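You operate a simulated robot arm through the tools that you are given. There is no shell and no other tool.

The job below is to be done with a simulated two-armed robot. You get a single attempt, and the scene is never put back.

JOB
Take the blue cloth from the packing table and lay it out flat on the top of the side table.

The check looks at the end state, three seconds after you hand in, the way a careful person would. Anything else that was tipped, shoved, dropped, spilled or broken makes it a failure. Flat cloth is picked up by pressing the open fingertips on it (5 to 10 N) and closing them slowly along it; thin cloth reads only 2 to 8 mm in the jaws.

ROBOT AND FRAMES
Two 7-joint arms with two-finger parallel grippers on one trunk, on a base that drives. Base frame: it is fixed to the floor where the robot stands at the start and does not move with it; the origin is under the middle of the robot, x ahead of it, y to its left, z up; the surface under the hand at the start is at about z = 0.85. Lengths are in m, angles in degrees, forces in N, time in s.
The left shoulder is at the start at [0.03, 0.119, 0.935], the right one opposite. With the tool pointing down near the work surface each hand reaches from about 0.28 to 0.68 m from the robot's upright axis, wherever it stands, measured 20 degrees to its own side. Places, roughly: top of the side table [-1.4, 0.2, 0.9]. Payload 3.43 kg a hand.
The tool frame of a hand sits at the grasp point between the pads (the TCP): z along the fingers, y along the line on which they close. The tips reach 0.03 m beyond it. The gripper opens to 0.094 m. The fingers are 0.028 m wide and 0.01 m thick; the gripper's body (0.05 by 0.096 m) begins 0.055 m behind the TCP.
Orientation is that of the tool frame in the base frame, as [roll, pitch, yaw] about the fixed x, y, z axes, in that order (R = Rz(yaw) Ry(pitch) Rx(roll)). With the fingers straight down and closing along the base's y, the tool's x points along the base's -x, its y along +y and its z along -z.

CONTROLS
- The arms move only by the tool nudge_tool. It takes "left_rows", "right_rows" or both (then of equal length, played together; a hand with none holds still); each is a list of rows, each an object of numbers (a shift or turn left out is 0, a gripper value left out holds the last): "x", "y", "z": the shift along the tool's x, y, z in m; "rx", "ry", "rz": the turn, a rotation vector about the tool's x, y, z in rad. In form: [{"x": .., "y": .., "z": .., "rx": .., "ry": .., "rz": ..}, ...]. A call has 1 to 20 rows; each row shifts and turns the commanded pose from where the row before left it, along the tool's axes as they then stand. "left_gripper" and "right_gripper" are, for a hand that has rows, the opening in per cent of the stroke, from 0 (shut) to 100 (fully open), set as the call begins (left out, the last holds). Rows are played at 5 a second. More than 0.05 m and 8.6 degrees between two rows, or a gripper value outside its range, and nothing of the call is played. A pose out of reach is approached as far as the arm can. The call stops where the force on the tool passes 40 N (or 10 N more than at its start, if that is more) or the arm is blocked; 0.2 s more then pass. Each finger travels about 0.072 m/s and halts on what it meets, pressing with about 26 N; the grip force reading is that of the motor and also rises with nothing between the fingers. The clock runs only during rows and for 0.2 s after the last one: add rows that do not move to give the fingers time. The reply holds the time, the measured pose of the TCP, the force on the tool along the base axes, the opening and the grip force, in the units named above and with some noise, with the torque about the TCP (base axes, N m) and any sound that the robot's microphone picked up, and new pictures: "views" is both (left out), scene, wrist or none (wrist: the cameras of the hands that moved).
- Cameras (640 x 400 px; columns grow to the right, rows downward): "scene" is now at [0.0389, -0.0004, 1.6519]; the picture's right is [-0.07, -1.00, 0.00], its down [-0.79, 0.06, -0.60] and it looks along [0.60, -0.04, -0.80] (base axes); focal length 291 px, centre (320, 200). "left" rides on the left gripper at [0.076, -0.014, -0.103] in its tool frame; the picture's right is [0.18, 0.98, 0.00], its down [-0.75, 0.14, -0.64] and it looks along [-0.63, 0.12, 0.77] (tool axes); focal length 243 px, centre (320, 200). "right" rides on the right gripper at [0.076, 0.014, -0.102] in its tool frame; the picture's right is [-0.18, 0.98, 0.00], its down [-0.75, -0.14, -0.64] and it looks along [-0.63, -0.12, 0.77] (tool axes); focal length 243 px, centre (320, 200).
- slide_trunk(by): slides the trunk up (or, below 0, down) by that many m; the arms and the scene camera ride with it, the base frame stays. It gives what a move gives, with no picture.
- steer(legs): drives the robot by 1 to 6 legs, each [ahead, turn to the left] in m and degrees, along the robot's own axes; the way and the turn of a leg run together, so that a leg with both is an arc; at most 1.5 m and 180 degrees a leg. The arms and the cameras ride along, it lands a little off, and it stops where it bumps. It gives what a move gives, and a new picture of the scene camera.
- head_to(pan, tilt): turns the head with the scene camera to pan (to the left, within 143 degrees either way) and tilt (down, from -29 to 69), counted from straight ahead of the robot. It gives what a move gives, and a new picture of the scene camera.
- probe_pixels(camera, pixels): for up to 12 pixels [column, row] of the newest picture of that camera ("zoom" is the newest enlarged one), the place [x, y, z] in the base frame of the surface seen there, good to about 0.002 m, but the place of the scene camera against the robot may be out by one fixed shift of up to 0.025 m in any direction. The clock stands still meanwhile.
- inspect(camera, box): a new picture of the part [left, top, right, bottom] of that camera's present view, enlarged. The clock stands still meanwhile.
- finish_job(): hands the job in; it is judged then, once.

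Unless the task says otherwise, let go and move clear before handing in.

The tools are called after "Call:" as name(argument=value, ...) on one line, values as JSON. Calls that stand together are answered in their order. nudge_tool: Moves the arms, as the interface text tells. Its arguments: {"type":"object","properties":{"left_rows":{"type":"array"},"left_gripper":{"type":"number"},"right_rows":{"type":"array"},"right_gripper":{"type":"number"},"views":{"type":"string","enum":["both","scene","wrist","none"]}},"required":[]} The other tools are called the same way: slide_trunk (by) slides the trunk up or down; steer (legs) drives the base; head_to (pan, tilt) turns the head that bears the scene camera; probe_pixels (camera, pixels) gives the place of the surface under pixels of a picture; inspect (camera, box) takes an enlarged picture of a part of a camera's view; finish_job () hands the job in.

At the start:

```text
time: 0.0
left_tcp_pos: [0.4266, 0.0404, 1.0875]
left_tcp_rot: [180.0, 0.0, 180.0]
left_contact_force: [-0.5, -0.1, 0.5]
left_torque: [-0.01, -0.03, -0.02]
left_opening: 0.0938
left_gripper_force: 0.0
right_tcp_pos: [0.3728, -0.2136, 1.0795]
right_tcp_rot: [180.0, -0.1, -180.0]
right_contact_force: [0.2, -0.1, -0.9]
right_torque: [0.0, 0.02, 0.01]
right_opening: 0.094
right_gripper_force: 0.0
trunk travel left (down, up): [-0.2, 0.21]
robot x, y, heading: [0.0011, 0.0043, 0.0]
head pan, tilt: [-4.1, 52.8]
```

scene: 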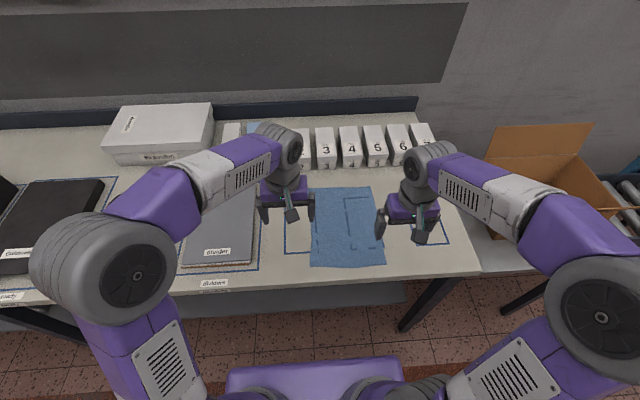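
right: 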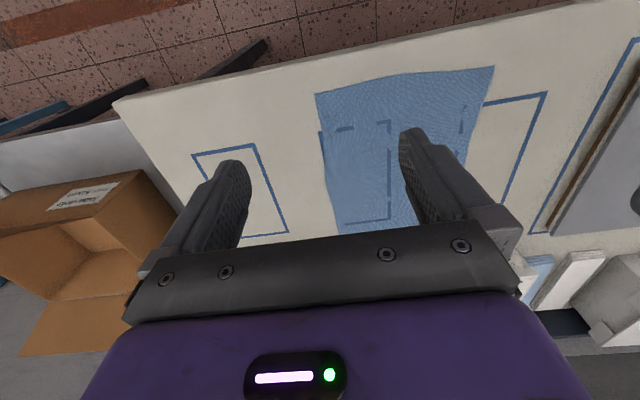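
left: 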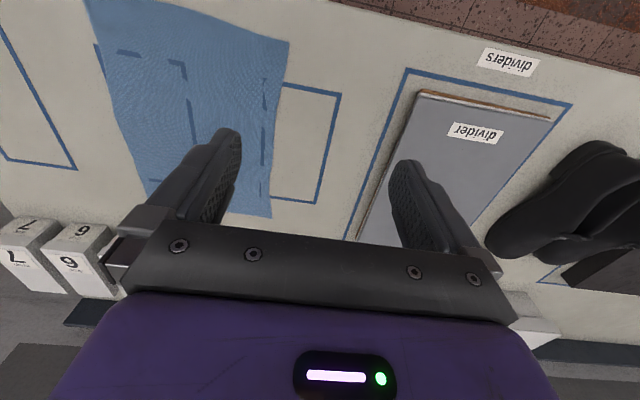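

The blue cloth lies flat on the packing table around scene pixels (310-385, 187-267), near the front edge. I'll zoom in on it and probe its corners before moving.

Call:
inspect(camera="scene", box=[240, 120, 480, 290])

Call:
probe_pixels(camera="scene", pixels=[[314, 190], [369, 188], [383, 263], [311, 265], [348, 228], [345, 278], [290, 240], [440, 235], [325, 160], [230, 265], [345, 283], [470, 270]])

Call:
probe_pixels(camera="left", pixels=[[288, 42], [270, 216], [92, 5], [150, 200], [220, 100], [300, 130]])

Call:
probe_pixels(camera="right", pixels=[[317, 95], [493, 68], [338, 230], [400, 75], [350, 150], [300, 110]])

```text
2.35 times, centred on (360, 205) of scene
```

zoom: 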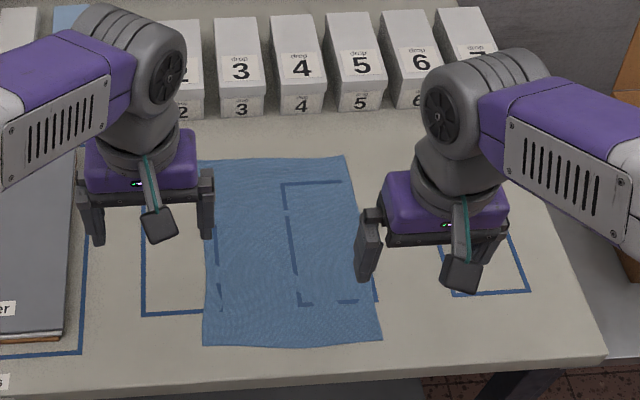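

```text
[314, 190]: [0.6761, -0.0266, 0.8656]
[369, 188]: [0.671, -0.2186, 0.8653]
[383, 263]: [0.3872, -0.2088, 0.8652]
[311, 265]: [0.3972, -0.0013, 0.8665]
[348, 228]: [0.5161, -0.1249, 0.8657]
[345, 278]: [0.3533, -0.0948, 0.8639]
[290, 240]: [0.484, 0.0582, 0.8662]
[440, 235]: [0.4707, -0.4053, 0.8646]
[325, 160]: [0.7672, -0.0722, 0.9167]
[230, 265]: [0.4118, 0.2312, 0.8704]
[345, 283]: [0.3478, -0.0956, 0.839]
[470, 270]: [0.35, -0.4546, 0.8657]
```

```text
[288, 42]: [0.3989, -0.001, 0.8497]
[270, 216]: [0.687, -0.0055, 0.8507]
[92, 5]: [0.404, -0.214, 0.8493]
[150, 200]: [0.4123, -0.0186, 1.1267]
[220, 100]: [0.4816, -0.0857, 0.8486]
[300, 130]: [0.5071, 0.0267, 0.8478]
```

```text
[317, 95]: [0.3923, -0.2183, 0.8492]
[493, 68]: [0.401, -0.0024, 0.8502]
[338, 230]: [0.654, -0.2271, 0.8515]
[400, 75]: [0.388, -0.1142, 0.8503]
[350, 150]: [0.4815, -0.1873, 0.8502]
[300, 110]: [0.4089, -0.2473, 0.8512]
```

The cloth is about 0.29 m (x: 0.40–0.685) by 0.215 m (y: -0.005 to -0.22) on a surface at z≈0.85 by the wrist cameras, so the scene camera reads about 0.016 too high. Now I'll turn the head to look at the side table behind me.

Call:
head_to(pan=143, tilt=30)

```text
time: 2.3
left_tcp_pos: [0.4274, 0.0408, 1.0867]
left_tcp_rot: [180.0, 0.0, -180.0]
left_contact_force: [0.1, 0.8, -0.1]
left_torque: [0.0, 0.02, -0.02]
left_opening: 0.0941
left_gripper_force: 0.1
right_tcp_pos: [0.3724, -0.2123, 1.0788]
right_tcp_rot: [-180.0, -0.1, -179.9]
right_contact_force: [0.7, 0.1, 0.0]
right_torque: [0.0, -0.01, 0.05]
right_opening: 0.0938
right_gripper_force: 0.0
trunk travel left (down, up): [-0.2, 0.21]
robot x, y, heading: [-0.0033, -0.0003, 0.1]
head pan, tilt: [143.0, 30.0]
```

scene: 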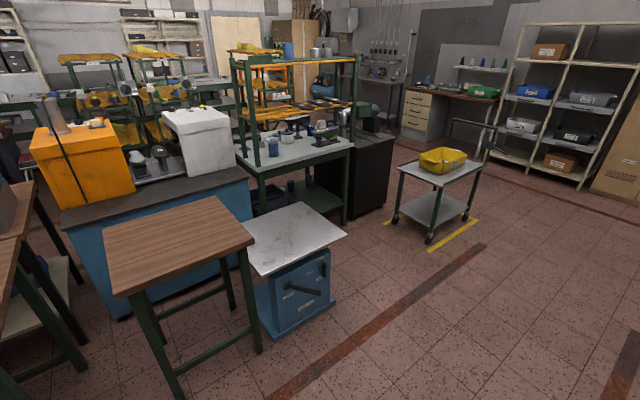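

A wooden-topped table at pixels (105-255, 197-297) and a grey-topped blue one at (240-345, 205-275) are candidates. I'll probe both tops.

Call:
probe_pixels(camera="scene", pixels=[[180, 240], [105, 230], [212, 198], [254, 240], [116, 294], [295, 235], [245, 215], [310, 205], [345, 237], [262, 274], [445, 175], [15, 240]])

Call:
inspect(camera="scene", box=[0, 150, 360, 390])

```text
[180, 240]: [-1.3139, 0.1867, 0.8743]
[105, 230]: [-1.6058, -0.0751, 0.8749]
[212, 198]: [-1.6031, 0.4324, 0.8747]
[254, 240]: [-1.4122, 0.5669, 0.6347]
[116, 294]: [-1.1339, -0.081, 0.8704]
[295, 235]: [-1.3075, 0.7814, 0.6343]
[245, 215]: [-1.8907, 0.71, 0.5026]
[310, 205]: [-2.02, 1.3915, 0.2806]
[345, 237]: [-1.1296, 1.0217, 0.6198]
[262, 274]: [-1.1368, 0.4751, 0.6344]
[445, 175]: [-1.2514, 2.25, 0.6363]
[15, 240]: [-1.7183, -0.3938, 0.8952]
```

```text
1.67 times, centred on (180, 270) of scene
```

zoom: 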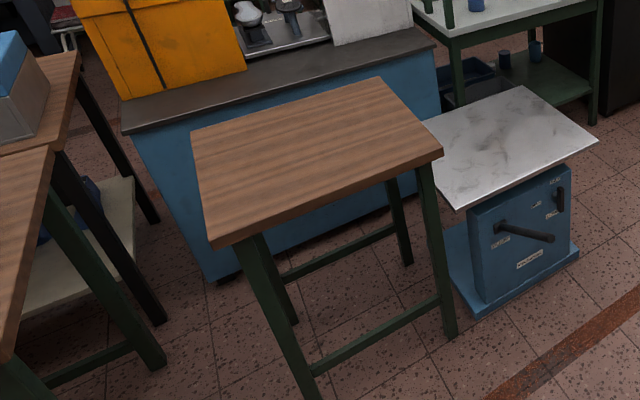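

The side table is the empty wood-topped one: x about -1.61 to -1.13, y about -0.08 to 0.43, top at z≈0.858 after correction. I'll check the sides for obstacles before planning the turn.

Call:
head_to(pan=75, tilt=40)

Call:
head_to(pan=-80, tilt=40)

Call:
head_to(pan=-143, tilt=40)

```text
time: 3.7
left_tcp_pos: [0.4276, 0.0416, 1.0871]
left_tcp_rot: [-180.0, 0.1, 180.0]
left_contact_force: [0.0, 0.4, 0.4]
left_torque: [0.02, -0.01, 0.02]
left_opening: 0.094
left_gripper_force: 0.1
right_tcp_pos: [0.3733, -0.2128, 1.0786]
right_tcp_rot: [-179.9, 0.0, 180.0]
right_contact_force: [-0.3, 0.1, -0.3]
right_torque: [0.03, -0.01, 0.01]
right_opening: 0.094
right_gripper_force: 0.1
trunk travel left (down, up): [-0.2, 0.21]
robot x, y, heading: [-0.0006, -0.0024, 0.0]
head pan, tilt: [75.0, 40.0]
```

scene: 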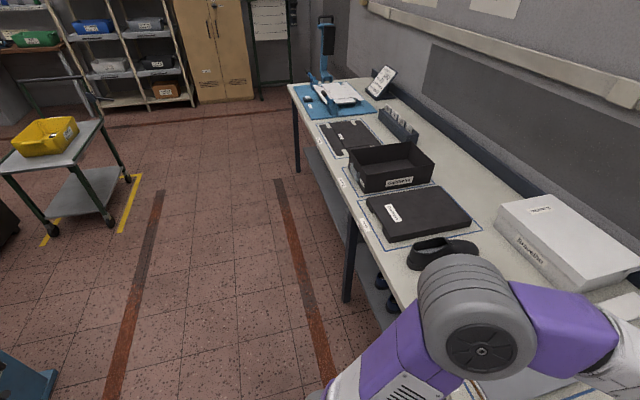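

```text
time: 6.1
left_tcp_pos: [0.4278, 0.0394, 1.0865]
left_tcp_rot: [-179.9, 0.0, -180.0]
left_contact_force: [0.1, 0.1, -0.6]
left_torque: [-0.03, 0.0, -0.01]
left_opening: 0.0939
left_gripper_force: 0.1
right_tcp_pos: [0.3724, -0.2131, 1.0795]
right_tcp_rot: [180.0, -0.1, 180.0]
right_contact_force: [1.2, 0.5, 0.1]
right_torque: [-0.01, -0.03, -0.05]
right_opening: 0.0941
right_gripper_force: 0.0
trunk travel left (down, up): [-0.2, 0.21]
robot x, y, heading: [0.0008, 0.0018, -0.1]
head pan, tilt: [-80.0, 40.0]
```

scene: 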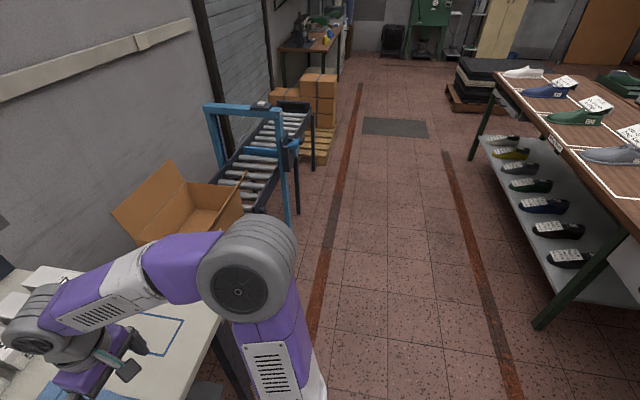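

```text
time: 7.4
left_tcp_pos: [0.4279, 0.0408, 1.087]
left_tcp_rot: [179.9, 0.0, 180.0]
left_contact_force: [-0.1, -0.3, 0.6]
left_torque: [-0.02, -0.01, 0.01]
left_opening: 0.0938
left_gripper_force: 0.1
right_tcp_pos: [0.3733, -0.2132, 1.0808]
right_tcp_rot: [179.9, 0.0, 179.9]
right_contact_force: [0.9, 0.5, -0.4]
right_torque: [-0.02, 0.0, 0.0]
right_opening: 0.0939
right_gripper_force: 0.1
trunk travel left (down, up): [-0.2, 0.21]
robot x, y, heading: [-0.0001, 0.0013, 0.1]
head pan, tilt: [-143.0, 40.0]
```

scene: 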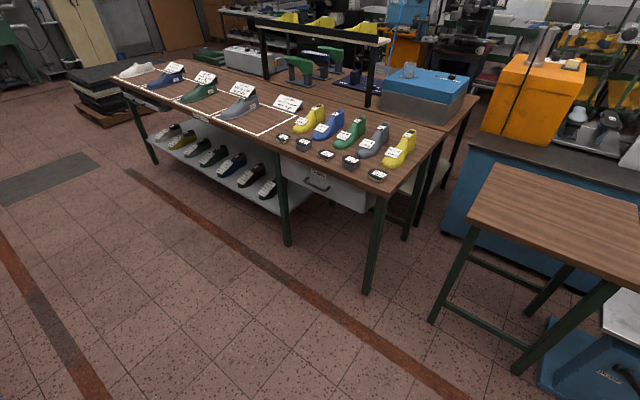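

There is a long bench with shoes and pots to the rear right (edge near pixels (130,90)-(385,190)) and the side table at the far right. I'll probe those edges to know the turning room.

Call:
probe_pixels(camera="scene", pixels=[[380, 192], [290, 155], [190, 108], [367, 285], [400, 150], [377, 175], [435, 130], [468, 100], [472, 215], [497, 168], [614, 283], [287, 240]])

```text
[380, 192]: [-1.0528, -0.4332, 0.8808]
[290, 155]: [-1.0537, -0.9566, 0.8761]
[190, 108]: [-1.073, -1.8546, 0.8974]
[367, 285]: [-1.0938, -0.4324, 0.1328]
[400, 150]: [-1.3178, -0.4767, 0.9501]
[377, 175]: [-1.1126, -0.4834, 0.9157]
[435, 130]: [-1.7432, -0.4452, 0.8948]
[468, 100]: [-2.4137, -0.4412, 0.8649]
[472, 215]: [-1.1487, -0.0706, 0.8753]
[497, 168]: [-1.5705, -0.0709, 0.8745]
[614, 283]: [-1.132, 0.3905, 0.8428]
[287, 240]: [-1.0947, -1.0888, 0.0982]
```

Room is enough: the side table stands clear at x<-1.13 and the shoe bench corner is at (-1.05, -0.43). Now I'll bring the head back and yaw both hands 90° (cameras outward) so the fingers close along x, across the cloth's near edge.

Call:
head_to(pan=-4, tilt=53)

Call:
nudge_tool(left_rows=[{"rz": 0.1428}, {"rz": 0.1428}, {"rz": 0.1428}, {"rz": 0.1428}, {"rz": 0.1428}, {"rz": 0.1428}, {"rz": 0.1428}, {"rz": 0.1428}, {"rz": 0.1428}, {"rz": 0.1428}, {"rz": 0.1428}, {}], right_rows=[{"rz": -0.1428}, {"rz": -0.1428}, {"rz": -0.1428}, {"rz": -0.1428}, {"rz": -0.1428}, {"rz": -0.1428}, {"rz": -0.1428}, {"rz": -0.1428}, {"rz": -0.1428}, {"rz": -0.1428}, {"rz": -0.1428}, {}], left_gripper=30, right_gripper=30)

```text
time: 9.7
left_tcp_pos: [0.4272, 0.041, 1.0864]
left_tcp_rot: [-180.0, -0.1, -180.0]
left_contact_force: [0.4, 0.1, 0.4]
left_torque: [0.01, 0.0, -0.01]
left_opening: 0.094
left_gripper_force: 0.1
right_tcp_pos: [0.3727, -0.213, 1.0804]
right_tcp_rot: [179.9, 0.1, -180.0]
right_contact_force: [-0.2, -0.8, -0.2]
right_torque: [0.02, -0.01, -0.05]
right_opening: 0.094
right_gripper_force: 0.1
trunk travel left (down, up): [-0.2, 0.21]
robot x, y, heading: [-0.0001, 0.0023, 0.2]
head pan, tilt: [-4.0, 53.0]
```

scene: 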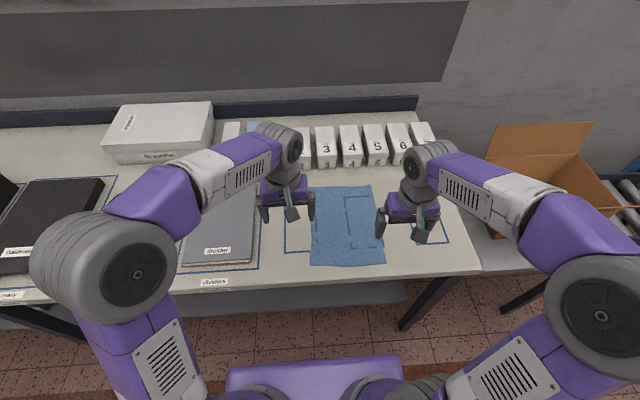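

```text
time: 12.2
left_tcp_pos: [0.427, 0.0424, 1.0873]
left_tcp_rot: [-180.0, 0.0, 89.9]
left_contact_force: [0.2, 0.0, 0.0]
left_torque: [0.01, 0.01, -0.05]
left_opening: 0.028
left_gripper_force: 0.0
right_tcp_pos: [0.3721, -0.2131, 1.0783]
right_tcp_rot: [-180.0, 0.0, -89.8]
right_contact_force: [0.3, -0.9, -0.1]
right_torque: [0.01, -0.01, -0.01]
right_opening: 0.0286
right_gripper_force: 0.0
trunk travel left (down, up): [-0.2, 0.21]
robot x, y, heading: [-0.0012, -0.0028, 0.2]
head pan, tilt: [-4.0, 53.0]
```

scene: 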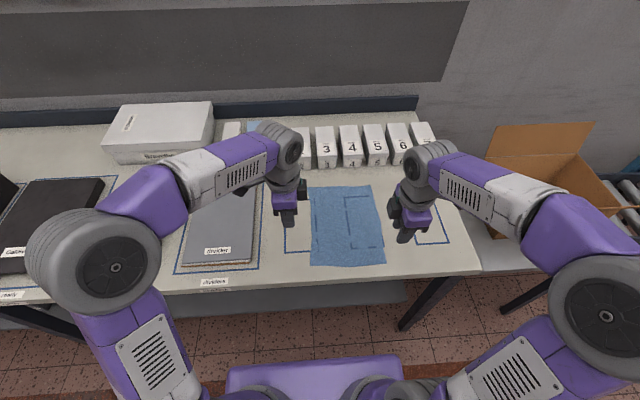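
right: 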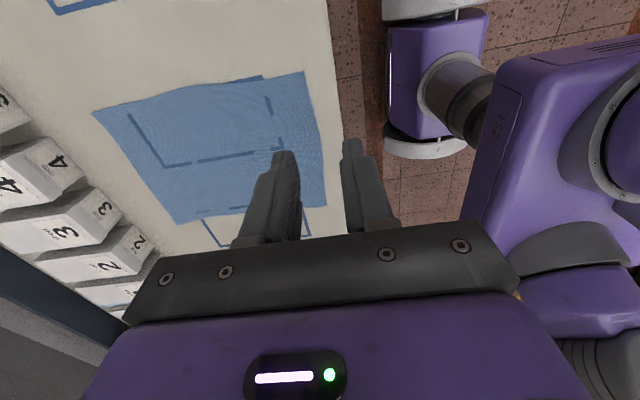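
left: 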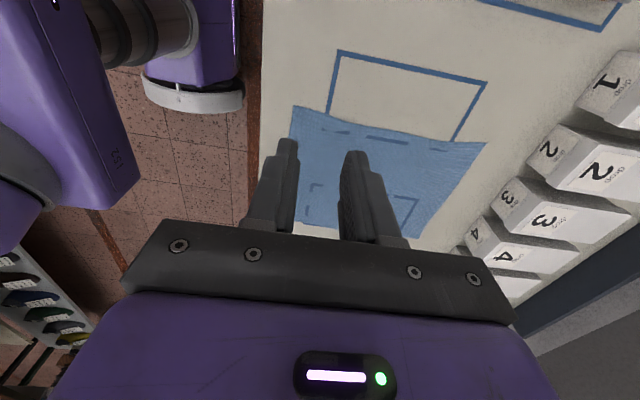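

Both hands turned cleanly. I'll probe the cloth's near edge and corners with the wrist cameras: left picture corner at (295,107), right picture corners at (303,72) and (326,205).

Call:
probe_pixels(camera="left", pixels=[[297, 110], [292, 135], [320, 115], [400, 133], [480, 144], [420, 228]])

Call:
probe_pixels(camera="right", pixels=[[301, 76], [312, 120], [320, 170], [324, 203], [178, 219], [97, 114], [337, 150], [318, 205], [200, 95]])

```text
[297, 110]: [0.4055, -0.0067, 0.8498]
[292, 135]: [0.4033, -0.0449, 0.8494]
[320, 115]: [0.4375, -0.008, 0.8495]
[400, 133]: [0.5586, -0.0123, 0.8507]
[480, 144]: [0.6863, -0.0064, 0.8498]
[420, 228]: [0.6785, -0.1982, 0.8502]
```

```text
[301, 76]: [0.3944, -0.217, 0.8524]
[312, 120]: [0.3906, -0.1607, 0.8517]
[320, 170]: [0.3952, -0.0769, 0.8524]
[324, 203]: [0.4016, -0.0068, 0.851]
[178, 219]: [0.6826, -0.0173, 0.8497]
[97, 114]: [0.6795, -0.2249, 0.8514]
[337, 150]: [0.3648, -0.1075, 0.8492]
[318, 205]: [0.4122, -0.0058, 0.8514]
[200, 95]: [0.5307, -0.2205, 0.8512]
```

The near edge runs from about (0.401, -0.005) to (0.391, -0.219). I'll hover the left hand over (0.428, -0.022) and the right over (0.419, -0.200), fingertips about 5 cm above the cloth.

Call:
nudge_tool(left_rows=[{"x": -0.032}, {"x": -0.032}, {"z": 0.039}, {"z": 0.039}, {"z": 0.039}, {"z": 0.039}, {}], right_rows=[{"x": -0.0065, "y": -0.0235}, {"x": -0.0065, "y": -0.0235}, {"z": 0.037}, {"z": 0.037}, {"z": 0.037}, {"z": 0.037}, {}])

```text
time: 13.8
left_tcp_pos: [0.4277, -0.0246, 0.9317]
left_tcp_rot: [-179.9, 0.0, 89.9]
left_contact_force: [0.0, -0.7, 0.8]
left_torque: [0.01, -0.01, -0.01]
left_opening: 0.0284
left_gripper_force: 0.1
right_tcp_pos: [0.4182, -0.2004, 0.9301]
right_tcp_rot: [180.0, -0.1, -90.0]
right_contact_force: [-1.0, -0.2, 0.6]
right_torque: [0.04, -0.03, 0.01]
right_opening: 0.0282
right_gripper_force: 0.0
trunk travel left (down, up): [-0.2, 0.21]
robot x, y, heading: [0.003, 0.0004, 0.0]
head pan, tilt: [-4.0, 53.0]
```

scene: 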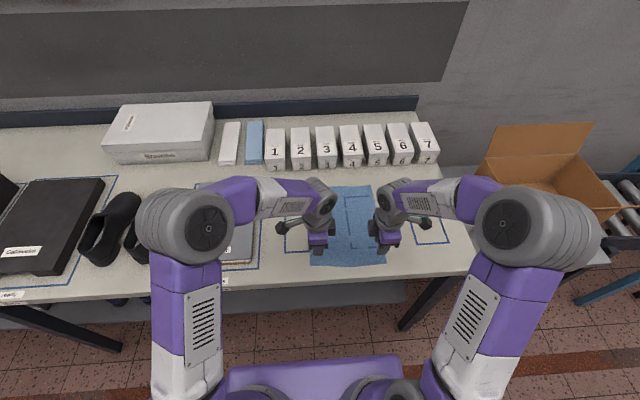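
right: 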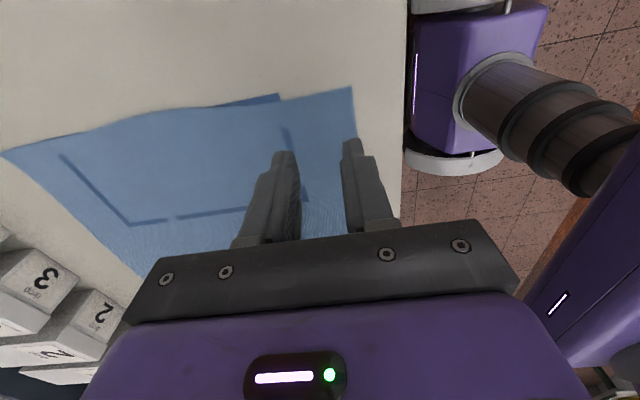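
left: 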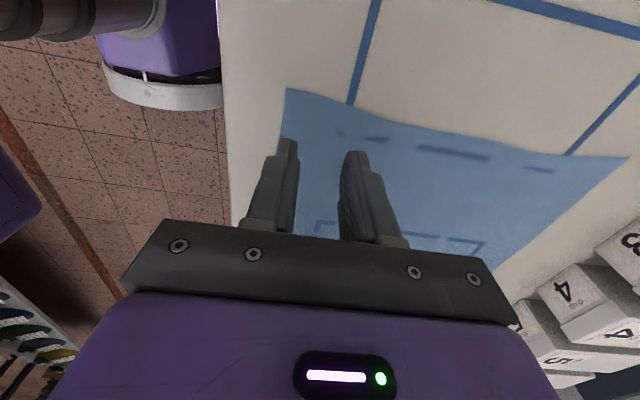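

Both hands hover correctly over the two near corners. I'll descend to about 4 mm above contact (TCP z≈0.884).

Call:
nudge_tool(left_rows=[{"z": 0.016}, {"z": 0.016}, {"z": 0.014}, {}], right_rows=[{"z": 0.016}, {"z": 0.016}, {"z": 0.013}, {}], views="wrist")

```text
time: 14.8
left_tcp_pos: [0.4276, -0.0246, 0.8853]
left_tcp_rot: [180.0, 0.0, 90.0]
left_contact_force: [-0.2, -0.4, 0.0]
left_torque: [0.01, 0.01, -0.01]
left_opening: 0.0284
left_gripper_force: 0.0
right_tcp_pos: [0.4193, -0.1994, 0.8871]
right_tcp_rot: [-180.0, 0.0, -90.0]
right_contact_force: [0.0, -0.1, 0.4]
right_torque: [0.02, 0.01, -0.04]
right_opening: 0.028
right_gripper_force: 0.0
trunk travel left (down, up): [-0.2, 0.21]
robot x, y, heading: [-0.0008, 0.0017, 0.1]
head pan, tilt: [-4.0, 53.0]
```

right: 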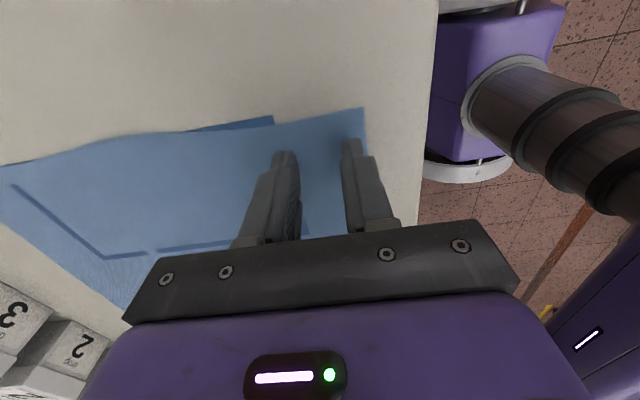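
left: 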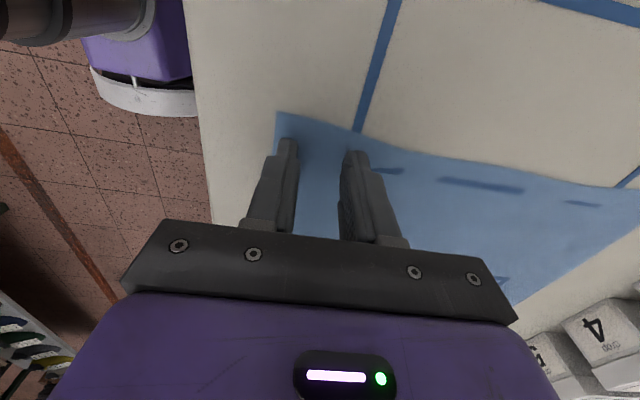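

All four fingertips sit over cloth (right: near tip at (352,145) with the edge at (366,130); left: near tip at (288,145) with the edge at (276,120)). I'll lower in small steps and read the force.

Call:
nudge_tool(left_rows=[{"z": 0.002}, {"z": 0.002}, {}], right_rows=[{"z": 0.002}, {"z": 0.002}, {}], views="none")

```text
time: 15.7
left_tcp_pos: [0.4281, -0.0248, 0.8817]
left_tcp_rot: [-179.9, 0.0, 90.0]
left_contact_force: [-0.1, 0.6, 2.9]
left_torque: [-0.03, 0.03, -0.02]
left_opening: 0.0283
left_gripper_force: 0.2
right_tcp_pos: [0.4205, -0.2009, 0.8829]
right_tcp_rot: [-179.9, 0.1, -90.0]
right_contact_force: [-0.2, -0.5, -0.2]
right_torque: [-0.02, -0.02, -0.01]
right_opening: 0.0281
right_gripper_force: 0.1
trunk travel left (down, up): [-0.2, 0.21]
robot x, y, heading: [0.0018, 0.0001, -0.1]
head pan, tilt: [-4.0, 53.0]
```

The left tips already touch (2.9 N) while the right is still free. I'll press the left a little more and the right a bit further.

Call:
nudge_tool(left_rows=[{"z": 0.0005}, {"z": 0.0005}, {}], right_rows=[{"z": 0.001}, {"z": 0.001}, {}], views="none")

```text
time: 16.4
left_tcp_pos: [0.4277, -0.0238, 0.8804]
left_tcp_rot: [179.7, 0.1, 90.1]
left_contact_force: [2.0, 1.4, 19.8]
left_torque: [0.08, 0.28, 0.02]
left_opening: 0.0274
left_gripper_force: 0.0
right_tcp_pos: [0.4196, -0.2002, 0.8815]
right_tcp_rot: [-179.9, 0.0, -90.1]
right_contact_force: [0.4, 0.2, 5.2]
right_torque: [-0.03, 0.08, 0.02]
right_opening: 0.0281
right_gripper_force: 0.0
trunk travel left (down, up): [-0.2, 0.21]
robot x, y, heading: [0.003, 0.0028, -0.0]
head pan, tilt: [-4.0, 53.0]
```

The contact is stiff: the left now reads 19.8 N, the right 5.2 N. I'll ease the left up by 0.6 mm and add 0.1 mm on the right.

Call:
nudge_tool(left_rows=[{"z": -0.0006}, {}], right_rows=[{"z": 0.0001}, {}], views="none")

```text
time: 17.1
left_tcp_pos: [0.4276, -0.0232, 0.8822]
left_tcp_rot: [179.9, 0.1, 90.1]
left_contact_force: [3.4, -2.6, 16.8]
left_torque: [0.04, 0.15, 0.02]
left_opening: 0.0275
left_gripper_force: 0.1
right_tcp_pos: [0.4196, -0.2006, 0.8812]
right_tcp_rot: [-179.8, 0.0, -90.0]
right_contact_force: [1.9, -0.1, 11.0]
right_torque: [0.01, 0.18, -0.01]
right_opening: 0.0273
right_gripper_force: 0.0
trunk travel left (down, up): [-0.2, 0.21]
robot x, y, heading: [0.0008, 0.0003, -0.1]
head pan, tilt: [-4.0, 53.0]
```

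The readings lag a bit (left 16.8 N, right 11.0 N). I'll ease the left slightly more and let both settle.

Call:
nudge_tool(left_rows=[{"z": -0.0004}, {}, {}], right_rows=[{"z": -0.0001}, {}, {}], views="none")

```text
time: 17.9
left_tcp_pos: [0.427, -0.0226, 0.8815]
left_tcp_rot: [-179.9, 0.0, 90.0]
left_contact_force: [0.7, -2.8, 10.3]
left_torque: [-0.05, 0.07, 0.04]
left_opening: 0.0278
left_gripper_force: 0.0
right_tcp_pos: [0.4184, -0.2003, 0.8815]
right_tcp_rot: [-179.9, -0.1, -89.9]
right_contact_force: [1.9, 1.8, 13.3]
right_torque: [0.07, 0.14, 0.03]
right_opening: 0.0272
right_gripper_force: 0.1
trunk travel left (down, up): [-0.2, 0.21]
robot x, y, heading: [0.0006, 0.0042, 0.1]
head pan, tilt: [-4.0, 53.0]
```

Left is at 10 N, right crept to 13 N. I'll ease both slightly and begin closing slowly in small gripper steps.

Call:
nudge_tool(left_rows=[{"z": -0.0001}, {}, {}], right_rows=[{"z": -0.0003}, {}, {}], left_gripper=26, right_gripper=26, views="wrist")

```text
time: 18.6
left_tcp_pos: [0.4262, -0.0213, 0.8816]
left_tcp_rot: [-179.9, 0.0, 90.0]
left_contact_force: [0.1, -0.6, 8.5]
left_torque: [0.0, 0.08, 0.04]
left_opening: 0.0245
left_gripper_force: 0.0
right_tcp_pos: [0.4184, -0.2008, 0.8806]
right_tcp_rot: [-180.0, 0.1, -90.1]
right_contact_force: [0.3, 1.5, 9.6]
right_torque: [0.05, 0.09, 0.01]
right_opening: 0.0237
right_gripper_force: 0.1
trunk travel left (down, up): [-0.2, 0.21]
robot x, y, heading: [0.0015, 0.0021, -0.1]
head pan, tilt: [-4.0, 53.0]
```

right: 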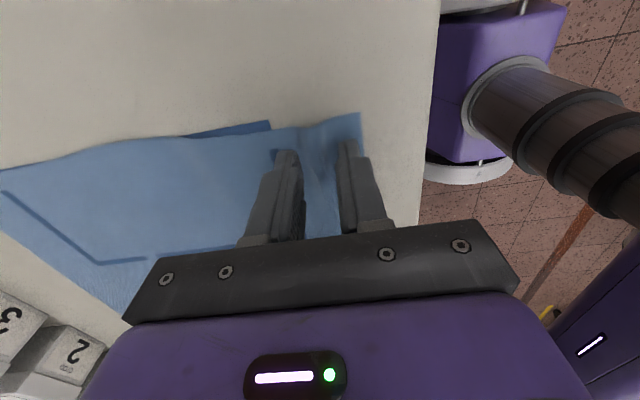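
left: 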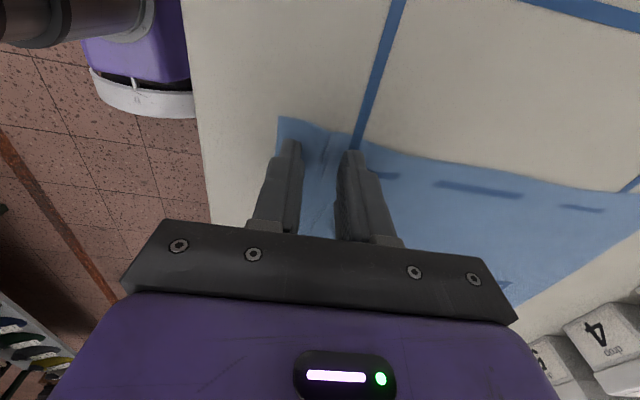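

The cloth is gathering into ridges between the fingers (left picture near (312,150), right picture near (325,130)) with 8.5 and 9.6 N. I'll keep closing slowly.

Call:
nudge_tool(left_rows=[{}, {}], right_rows=[{}, {}], left_gripper=21, right_gripper=21, views="none")

Call:
nudge_tool(left_rows=[{}, {}], right_rows=[{}, {}], left_gripper=16, right_gripper=16, views="wrist")

```text
time: 19.2
left_tcp_pos: [0.4274, -0.0227, 0.8816]
left_tcp_rot: [179.9, 0.0, 90.0]
left_contact_force: [-0.2, -0.3, 7.4]
left_torque: [0.0, 0.07, -0.01]
left_opening: 0.0193
left_gripper_force: 0.1
right_tcp_pos: [0.4189, -0.1998, 0.8807]
right_tcp_rot: [180.0, 0.0, -90.1]
right_contact_force: [-0.5, 0.7, 9.7]
right_torque: [0.0, 0.13, -0.04]
right_opening: 0.0196
right_gripper_force: 0.1
trunk travel left (down, up): [-0.2, 0.21]
robot x, y, heading: [-0.0015, 0.0015, -0.2]
head pan, tilt: [-4.0, 53.0]
```

```text
time: 19.9
left_tcp_pos: [0.4265, -0.0228, 0.8807]
left_tcp_rot: [180.0, -0.1, 90.0]
left_contact_force: [0.4, -1.2, 6.8]
left_torque: [-0.01, 0.07, -0.03]
left_opening: 0.0147
left_gripper_force: 0.0
right_tcp_pos: [0.4192, -0.2003, 0.8809]
right_tcp_rot: [-179.9, 0.0, -90.0]
right_contact_force: [0.3, 1.1, 9.5]
right_torque: [-0.02, 0.12, 0.02]
right_opening: 0.0149
right_gripper_force: 0.0
trunk travel left (down, up): [-0.2, 0.21]
robot x, y, heading: [0.0001, 0.0019, -0.1]
head pan, tilt: [-4.0, 53.0]
```

right: 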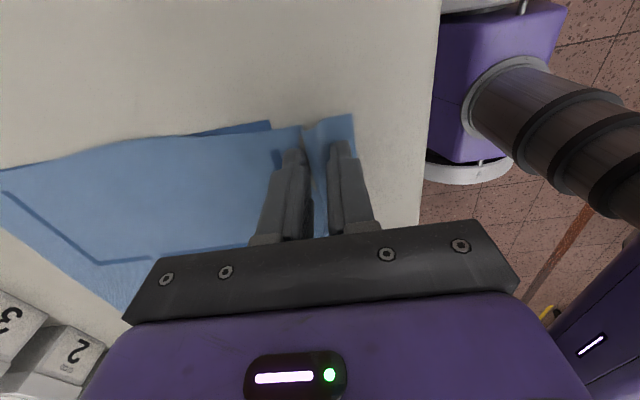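
left: 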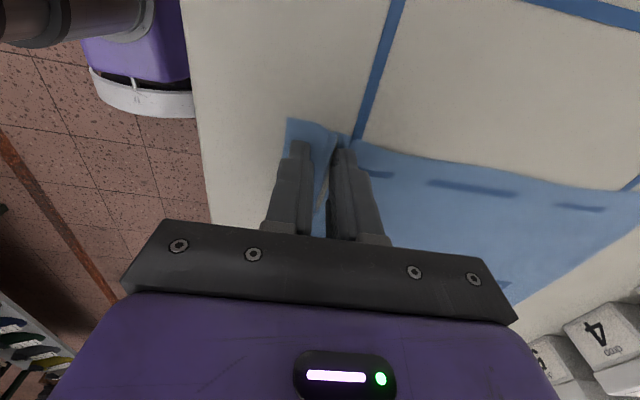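

The ridges are rising between the jaws (openings 14.7 and 14.9 mm). I'll close in two more steps down to shut.

Call:
nudge_tool(left_rows=[{}, {}], right_rows=[{}, {}], left_gripper=10, right_gripper=10, views="none")

Call:
nudge_tool(left_rows=[{}, {}, {}], right_rows=[{}, {}, {}], left_gripper=5, right_gripper=5, views="none")

Call:
nudge_tool(left_rows=[{}, {}, {}], right_rows=[{}, {}, {}], left_gripper=0, right_gripper=0, views="both")

```text
time: 20.4
left_tcp_pos: [0.4266, -0.0231, 0.8817]
left_tcp_rot: [180.0, -0.1, 90.0]
left_contact_force: [-0.1, -1.3, 6.0]
left_torque: [0.0, 0.02, 0.04]
left_opening: 0.0091
left_gripper_force: 0.1
right_tcp_pos: [0.4186, -0.2002, 0.881]
right_tcp_rot: [-179.9, -0.1, -89.9]
right_contact_force: [-0.3, 1.3, 8.7]
right_torque: [0.01, 0.12, -0.01]
right_opening: 0.0096
right_gripper_force: 0.0
trunk travel left (down, up): [-0.2, 0.21]
robot x, y, heading: [0.001, 0.0025, 0.2]
head pan, tilt: [-4.0, 53.0]
```

```text
time: 21.2
left_tcp_pos: [0.4277, -0.0231, 0.8811]
left_tcp_rot: [179.8, -0.1, 90.1]
left_contact_force: [1.1, -1.1, 4.7]
left_torque: [-0.03, 0.03, 0.05]
left_opening: 0.0047
left_gripper_force: 0.0
right_tcp_pos: [0.4192, -0.2007, 0.8806]
right_tcp_rot: [-180.0, 0.0, -90.0]
right_contact_force: [-1.6, 0.8, 10.2]
right_torque: [0.03, 0.1, 0.03]
right_opening: 0.0069
right_gripper_force: 26.5
trunk travel left (down, up): [-0.2, 0.21]
robot x, y, heading: [0.0036, 0.0009, -0.2]
head pan, tilt: [-4.0, 53.0]
```

```text
time: 22.1
left_tcp_pos: [0.4277, -0.0229, 0.8806]
left_tcp_rot: [179.8, 0.0, 90.0]
left_contact_force: [1.4, -1.8, 4.2]
left_torque: [-0.02, -0.07, -0.01]
left_opening: 0.0017
left_gripper_force: 26.1
right_tcp_pos: [0.418, -0.2012, 0.8805]
right_tcp_rot: [-179.9, 0.1, -90.0]
right_contact_force: [-1.1, 0.9, 10.1]
right_torque: [0.08, 0.12, -0.01]
right_opening: 0.0071
right_gripper_force: 26.1
trunk travel left (down, up): [-0.2, 0.21]
robot x, y, heading: [0.001, -0.0003, -0.1]
head pan, tilt: [-4.0, 53.0]
```

scene: 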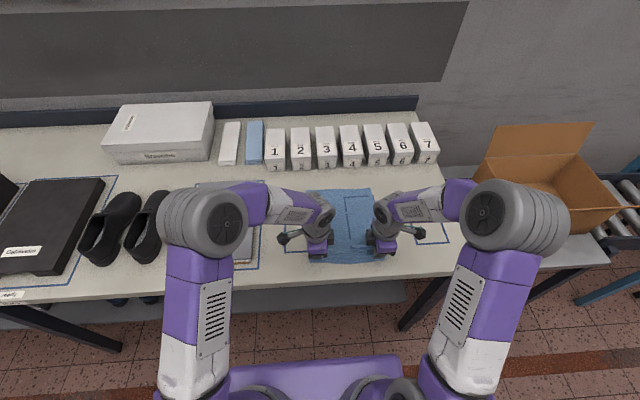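
right: 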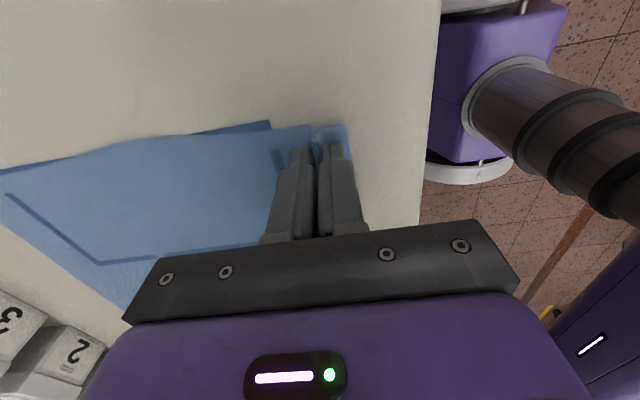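
left: 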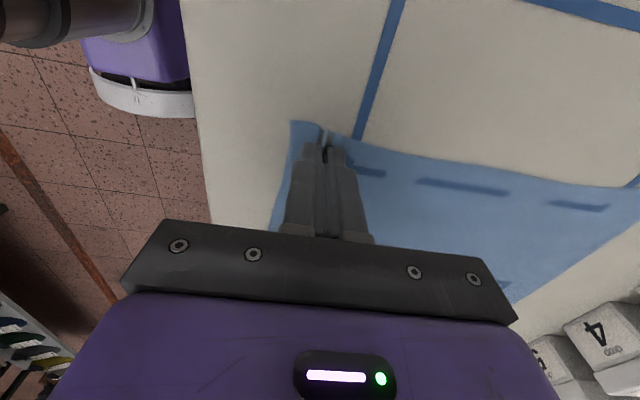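

The right jaw holds 7.1 mm (cloth), but the left shows 1.7 mm, which may have missed. I'll lift both just 2 cm to check.

Call:
nudge_tool(left_rows=[{"z": -0.005}, {"z": -0.005}, {"z": -0.01}, {}], right_rows=[{"z": -0.005}, {"z": -0.005}, {"z": -0.01}, {}])

```text
time: 23.1
left_tcp_pos: [0.4273, -0.0234, 0.9001]
left_tcp_rot: [-180.0, 0.0, 89.9]
left_contact_force: [1.5, 0.2, -0.4]
left_torque: [-0.02, 0.03, -0.04]
left_opening: 0.0018
left_gripper_force: 26.0
right_tcp_pos: [0.4197, -0.2, 0.9015]
right_tcp_rot: [-179.9, 0.0, -89.9]
right_contact_force: [0.0, -0.4, 0.2]
right_torque: [0.03, 0.0, 0.01]
right_opening: 0.0071
right_gripper_force: 26.1
trunk travel left (down, up): [-0.2, 0.21]
robot x, y, heading: [0.0037, 0.003, 0.1]
head pan, tilt: [-4.0, 53.0]
```

scene: 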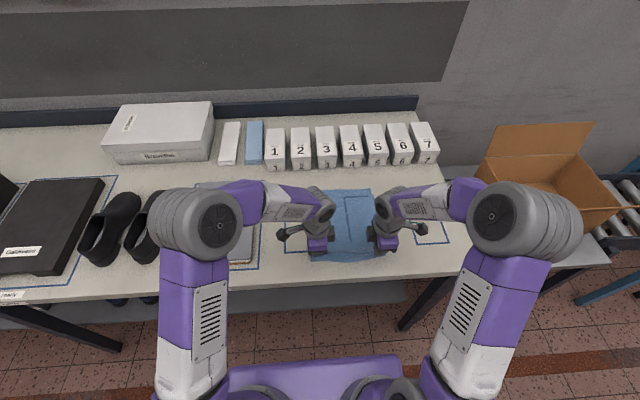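
right: 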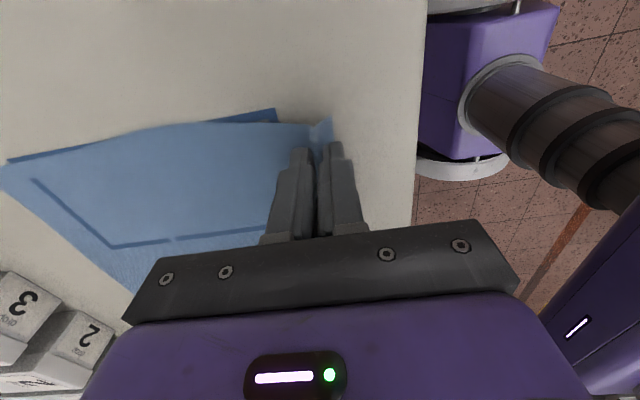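
left: 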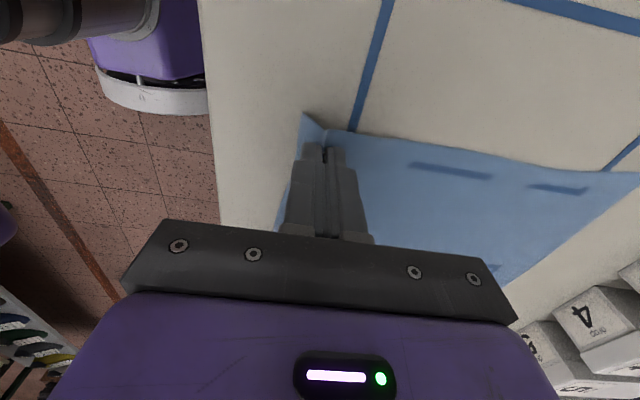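

In the left picture a fold runs into the jaw at (325,140), so it might hold a thin pinch. I'll zoom in on both jaws.

Call:
inspect(camera="left", box=[240, 80, 440, 240])

Call:
inspect(camera="right", box=[220, 80, 420, 240])

Call:
inspect(camera="scene", box=[260, 170, 450, 290])

Call:
probe_pixels(camera="left", pixels=[[304, 118], [315, 130], [325, 138], [345, 145], [400, 150], [290, 190]])

```text
2.50 times, centred on (340, 160) of left
```

zoom: 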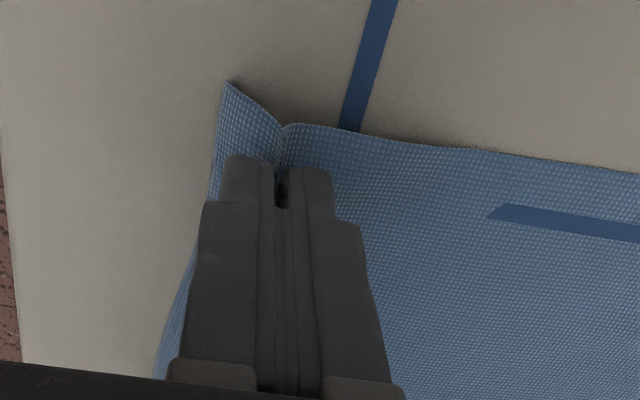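

```text
2.50 times, centred on (320, 160) of right
```

zoom: 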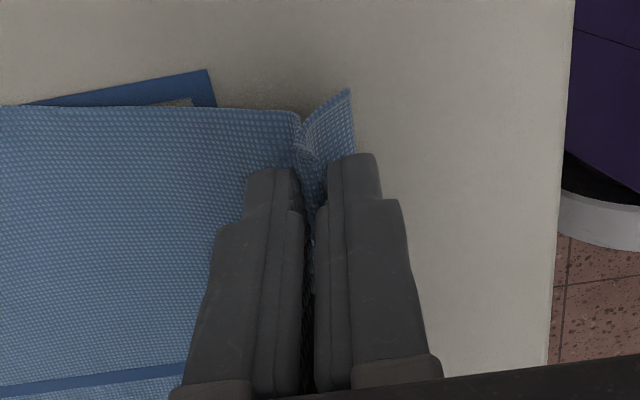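

```text
3.33 times, centred on (355, 230) of scene
```

zoom: 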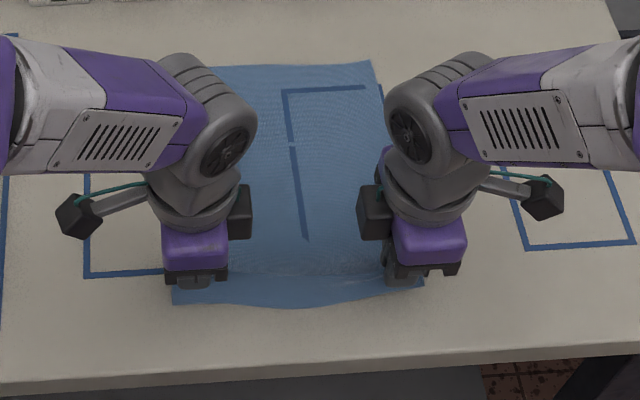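

```text
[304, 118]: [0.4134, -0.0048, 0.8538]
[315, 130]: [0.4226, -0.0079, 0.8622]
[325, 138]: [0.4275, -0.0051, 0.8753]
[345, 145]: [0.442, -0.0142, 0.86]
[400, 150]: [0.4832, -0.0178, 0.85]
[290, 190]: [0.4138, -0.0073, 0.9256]
```

Both jaws have the cloth: the ridge rises to z≈0.875 at each fingertip. I'll lift slowly another 8 cm and see whether the thin left pinch holds.

Call:
nudge_tool(left_rows=[{"z": -0.01}, {"z": -0.01}, {"z": -0.01}, {"z": -0.01}, {"z": -0.02}, {"z": -0.02}, {}], right_rows=[{"z": -0.01}, {"z": -0.01}, {"z": -0.01}, {"z": -0.01}, {"z": -0.02}, {"z": -0.02}, {}])

```text
time: 24.6
left_tcp_pos: [0.4272, -0.0239, 0.9825]
left_tcp_rot: [-179.9, 0.0, 89.9]
left_contact_force: [-0.6, 0.8, 0.2]
left_torque: [-0.02, -0.01, -0.01]
left_opening: 0.0018
left_gripper_force: 25.5
right_tcp_pos: [0.4194, -0.2005, 0.9815]
right_tcp_rot: [-180.0, 0.0, -90.0]
right_contact_force: [0.6, -1.3, 0.3]
right_torque: [0.02, 0.01, 0.03]
right_opening: 0.0069
right_gripper_force: 25.8
trunk travel left (down, up): [-0.2, 0.21]
robot x, y, heading: [-0.0017, -0.0031, 0.0]
head pan, tilt: [-4.0, 53.0]
```

scene: 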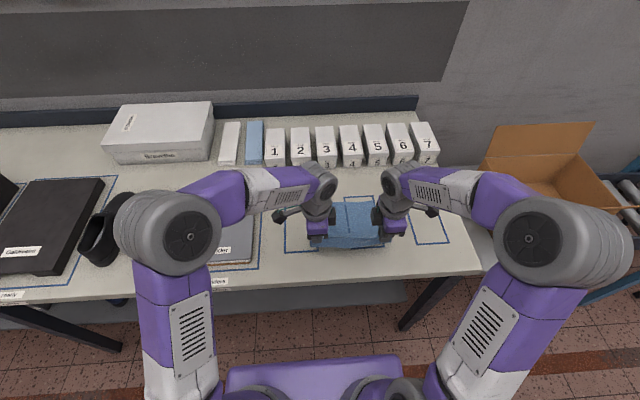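
right: 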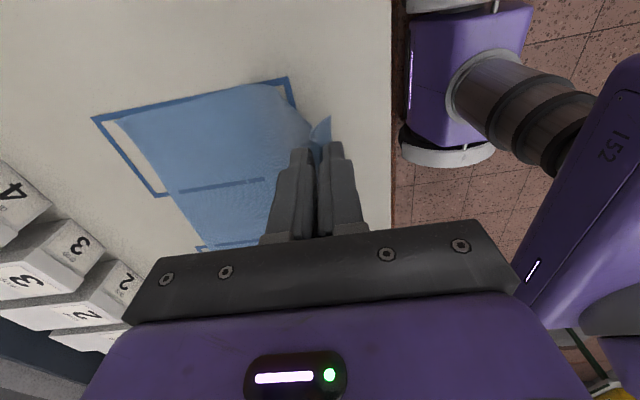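
left: 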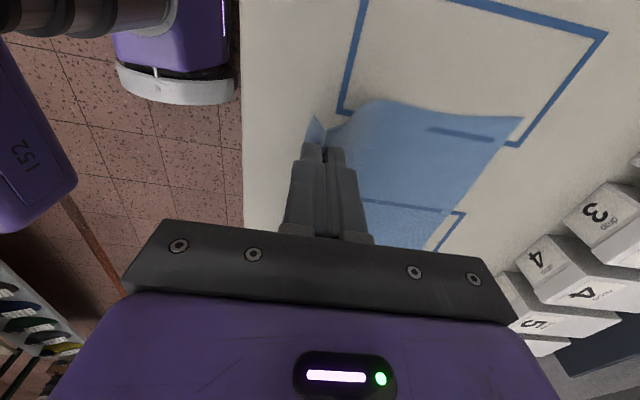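

Both grips hold while the cloth's far end still rests on the table. I'll lift another 14 cm with the arms.

Call:
nudge_tool(left_rows=[{"z": -0.02}, {"z": -0.02}, {"z": -0.02}, {"z": -0.02}, {"z": -0.02}, {"z": -0.02}, {"z": -0.02}, {}], right_rows=[{"z": -0.02}, {"z": -0.02}, {"z": -0.02}, {"z": -0.02}, {"z": -0.02}, {"z": -0.02}, {"z": -0.02}, {}])

```text
time: 26.4
left_tcp_pos: [0.4261, -0.0237, 1.1225]
left_tcp_rot: [180.0, 0.1, 90.0]
left_contact_force: [0.5, -1.2, 0.4]
left_torque: [0.0, 0.01, 0.0]
left_opening: 0.0019
left_gripper_force: 26.1
right_tcp_pos: [0.4202, -0.2007, 1.1215]
right_tcp_rot: [-180.0, 0.1, -90.0]
right_contact_force: [-0.1, -0.5, 0.1]
right_torque: [0.0, -0.01, 0.03]
right_opening: 0.0069
right_gripper_force: 25.9
trunk travel left (down, up): [-0.2, 0.21]
robot x, y, heading: [-0.0015, 0.0011, 0.2]
head pan, tilt: [-4.0, 53.0]
```

scene: 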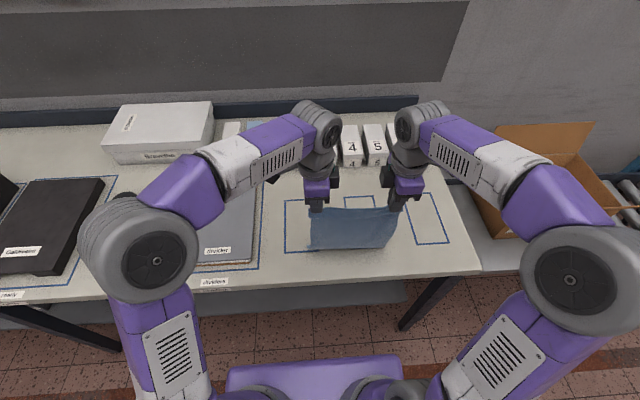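
right: 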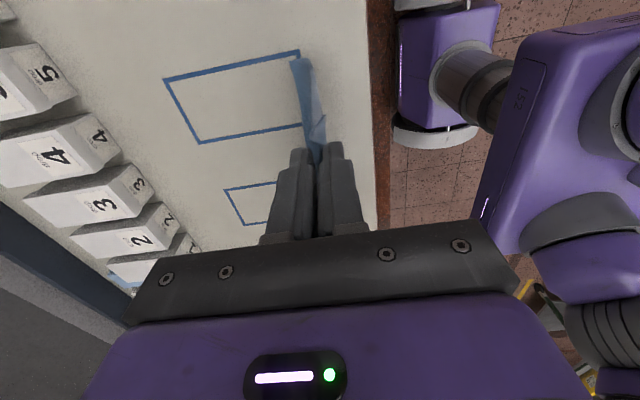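
left: 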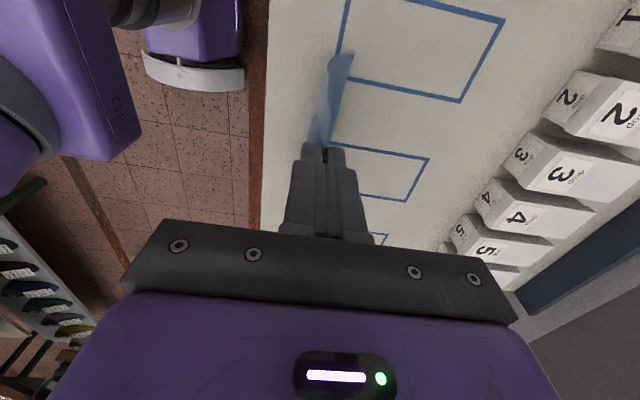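

The cloth now hangs straight between both hands, its bottom near the table at scene pixels (310-390, 245). I'll raise the trunk to lift it well clear before driving.

Call:
slide_trunk(by=0.15)

```text
time: 28.2
left_tcp_pos: [0.4264, -0.024, 1.2727]
left_tcp_rot: [180.0, 0.0, 90.0]
left_contact_force: [0.0, -1.0, 0.4]
left_torque: [0.02, -0.01, -0.04]
left_opening: 0.0017
left_gripper_force: 25.9
right_tcp_pos: [0.42, -0.201, 1.2707]
right_tcp_rot: [-180.0, 0.0, -90.0]
right_contact_force: [0.2, 0.5, -0.3]
right_torque: [-0.01, -0.01, 0.01]
right_opening: 0.007
right_gripper_force: 26.1
trunk travel left (down, up): [-0.35, 0.06]
robot x, y, heading: [-0.0027, -0.0005, -0.1]
head pan, tilt: [-4.0, 53.0]
```

The trunk is up (TCPs at z≈1.27) and grips are unchanged. I'll back straight away from the packing table by 0.42 m.

Call:
steer(legs=[[-0.42, 0]])

```text
time: 30.8
left_tcp_pos: [0.0001, -0.0253, 1.27]
left_tcp_rot: [180.0, 0.0, 89.6]
left_contact_force: [-0.6, 0.7, -0.3]
left_torque: [0.03, 0.0, 0.0]
left_opening: 0.0014
left_gripper_force: 26.6
right_tcp_pos: [-0.0063, -0.2019, 1.2716]
right_tcp_rot: [180.0, 0.1, -90.4]
right_contact_force: [-0.7, -0.7, -0.1]
right_torque: [-0.01, 0.0, -0.03]
right_opening: 0.0069
right_gripper_force: 26.0
trunk travel left (down, up): [-0.35, 0.06]
robot x, y, heading: [-0.4217, -0.0008, -0.3]
head pan, tilt: [-4.0, 53.0]
```

scene: 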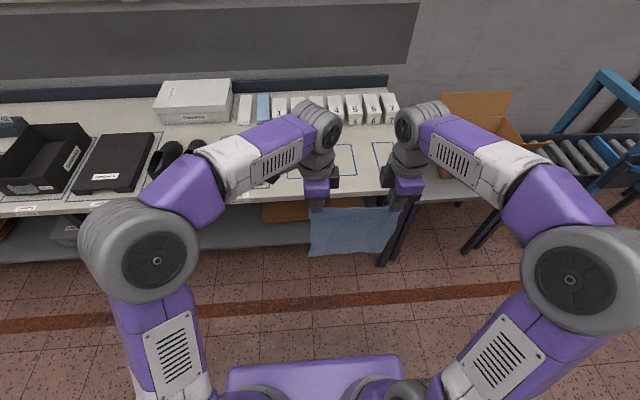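

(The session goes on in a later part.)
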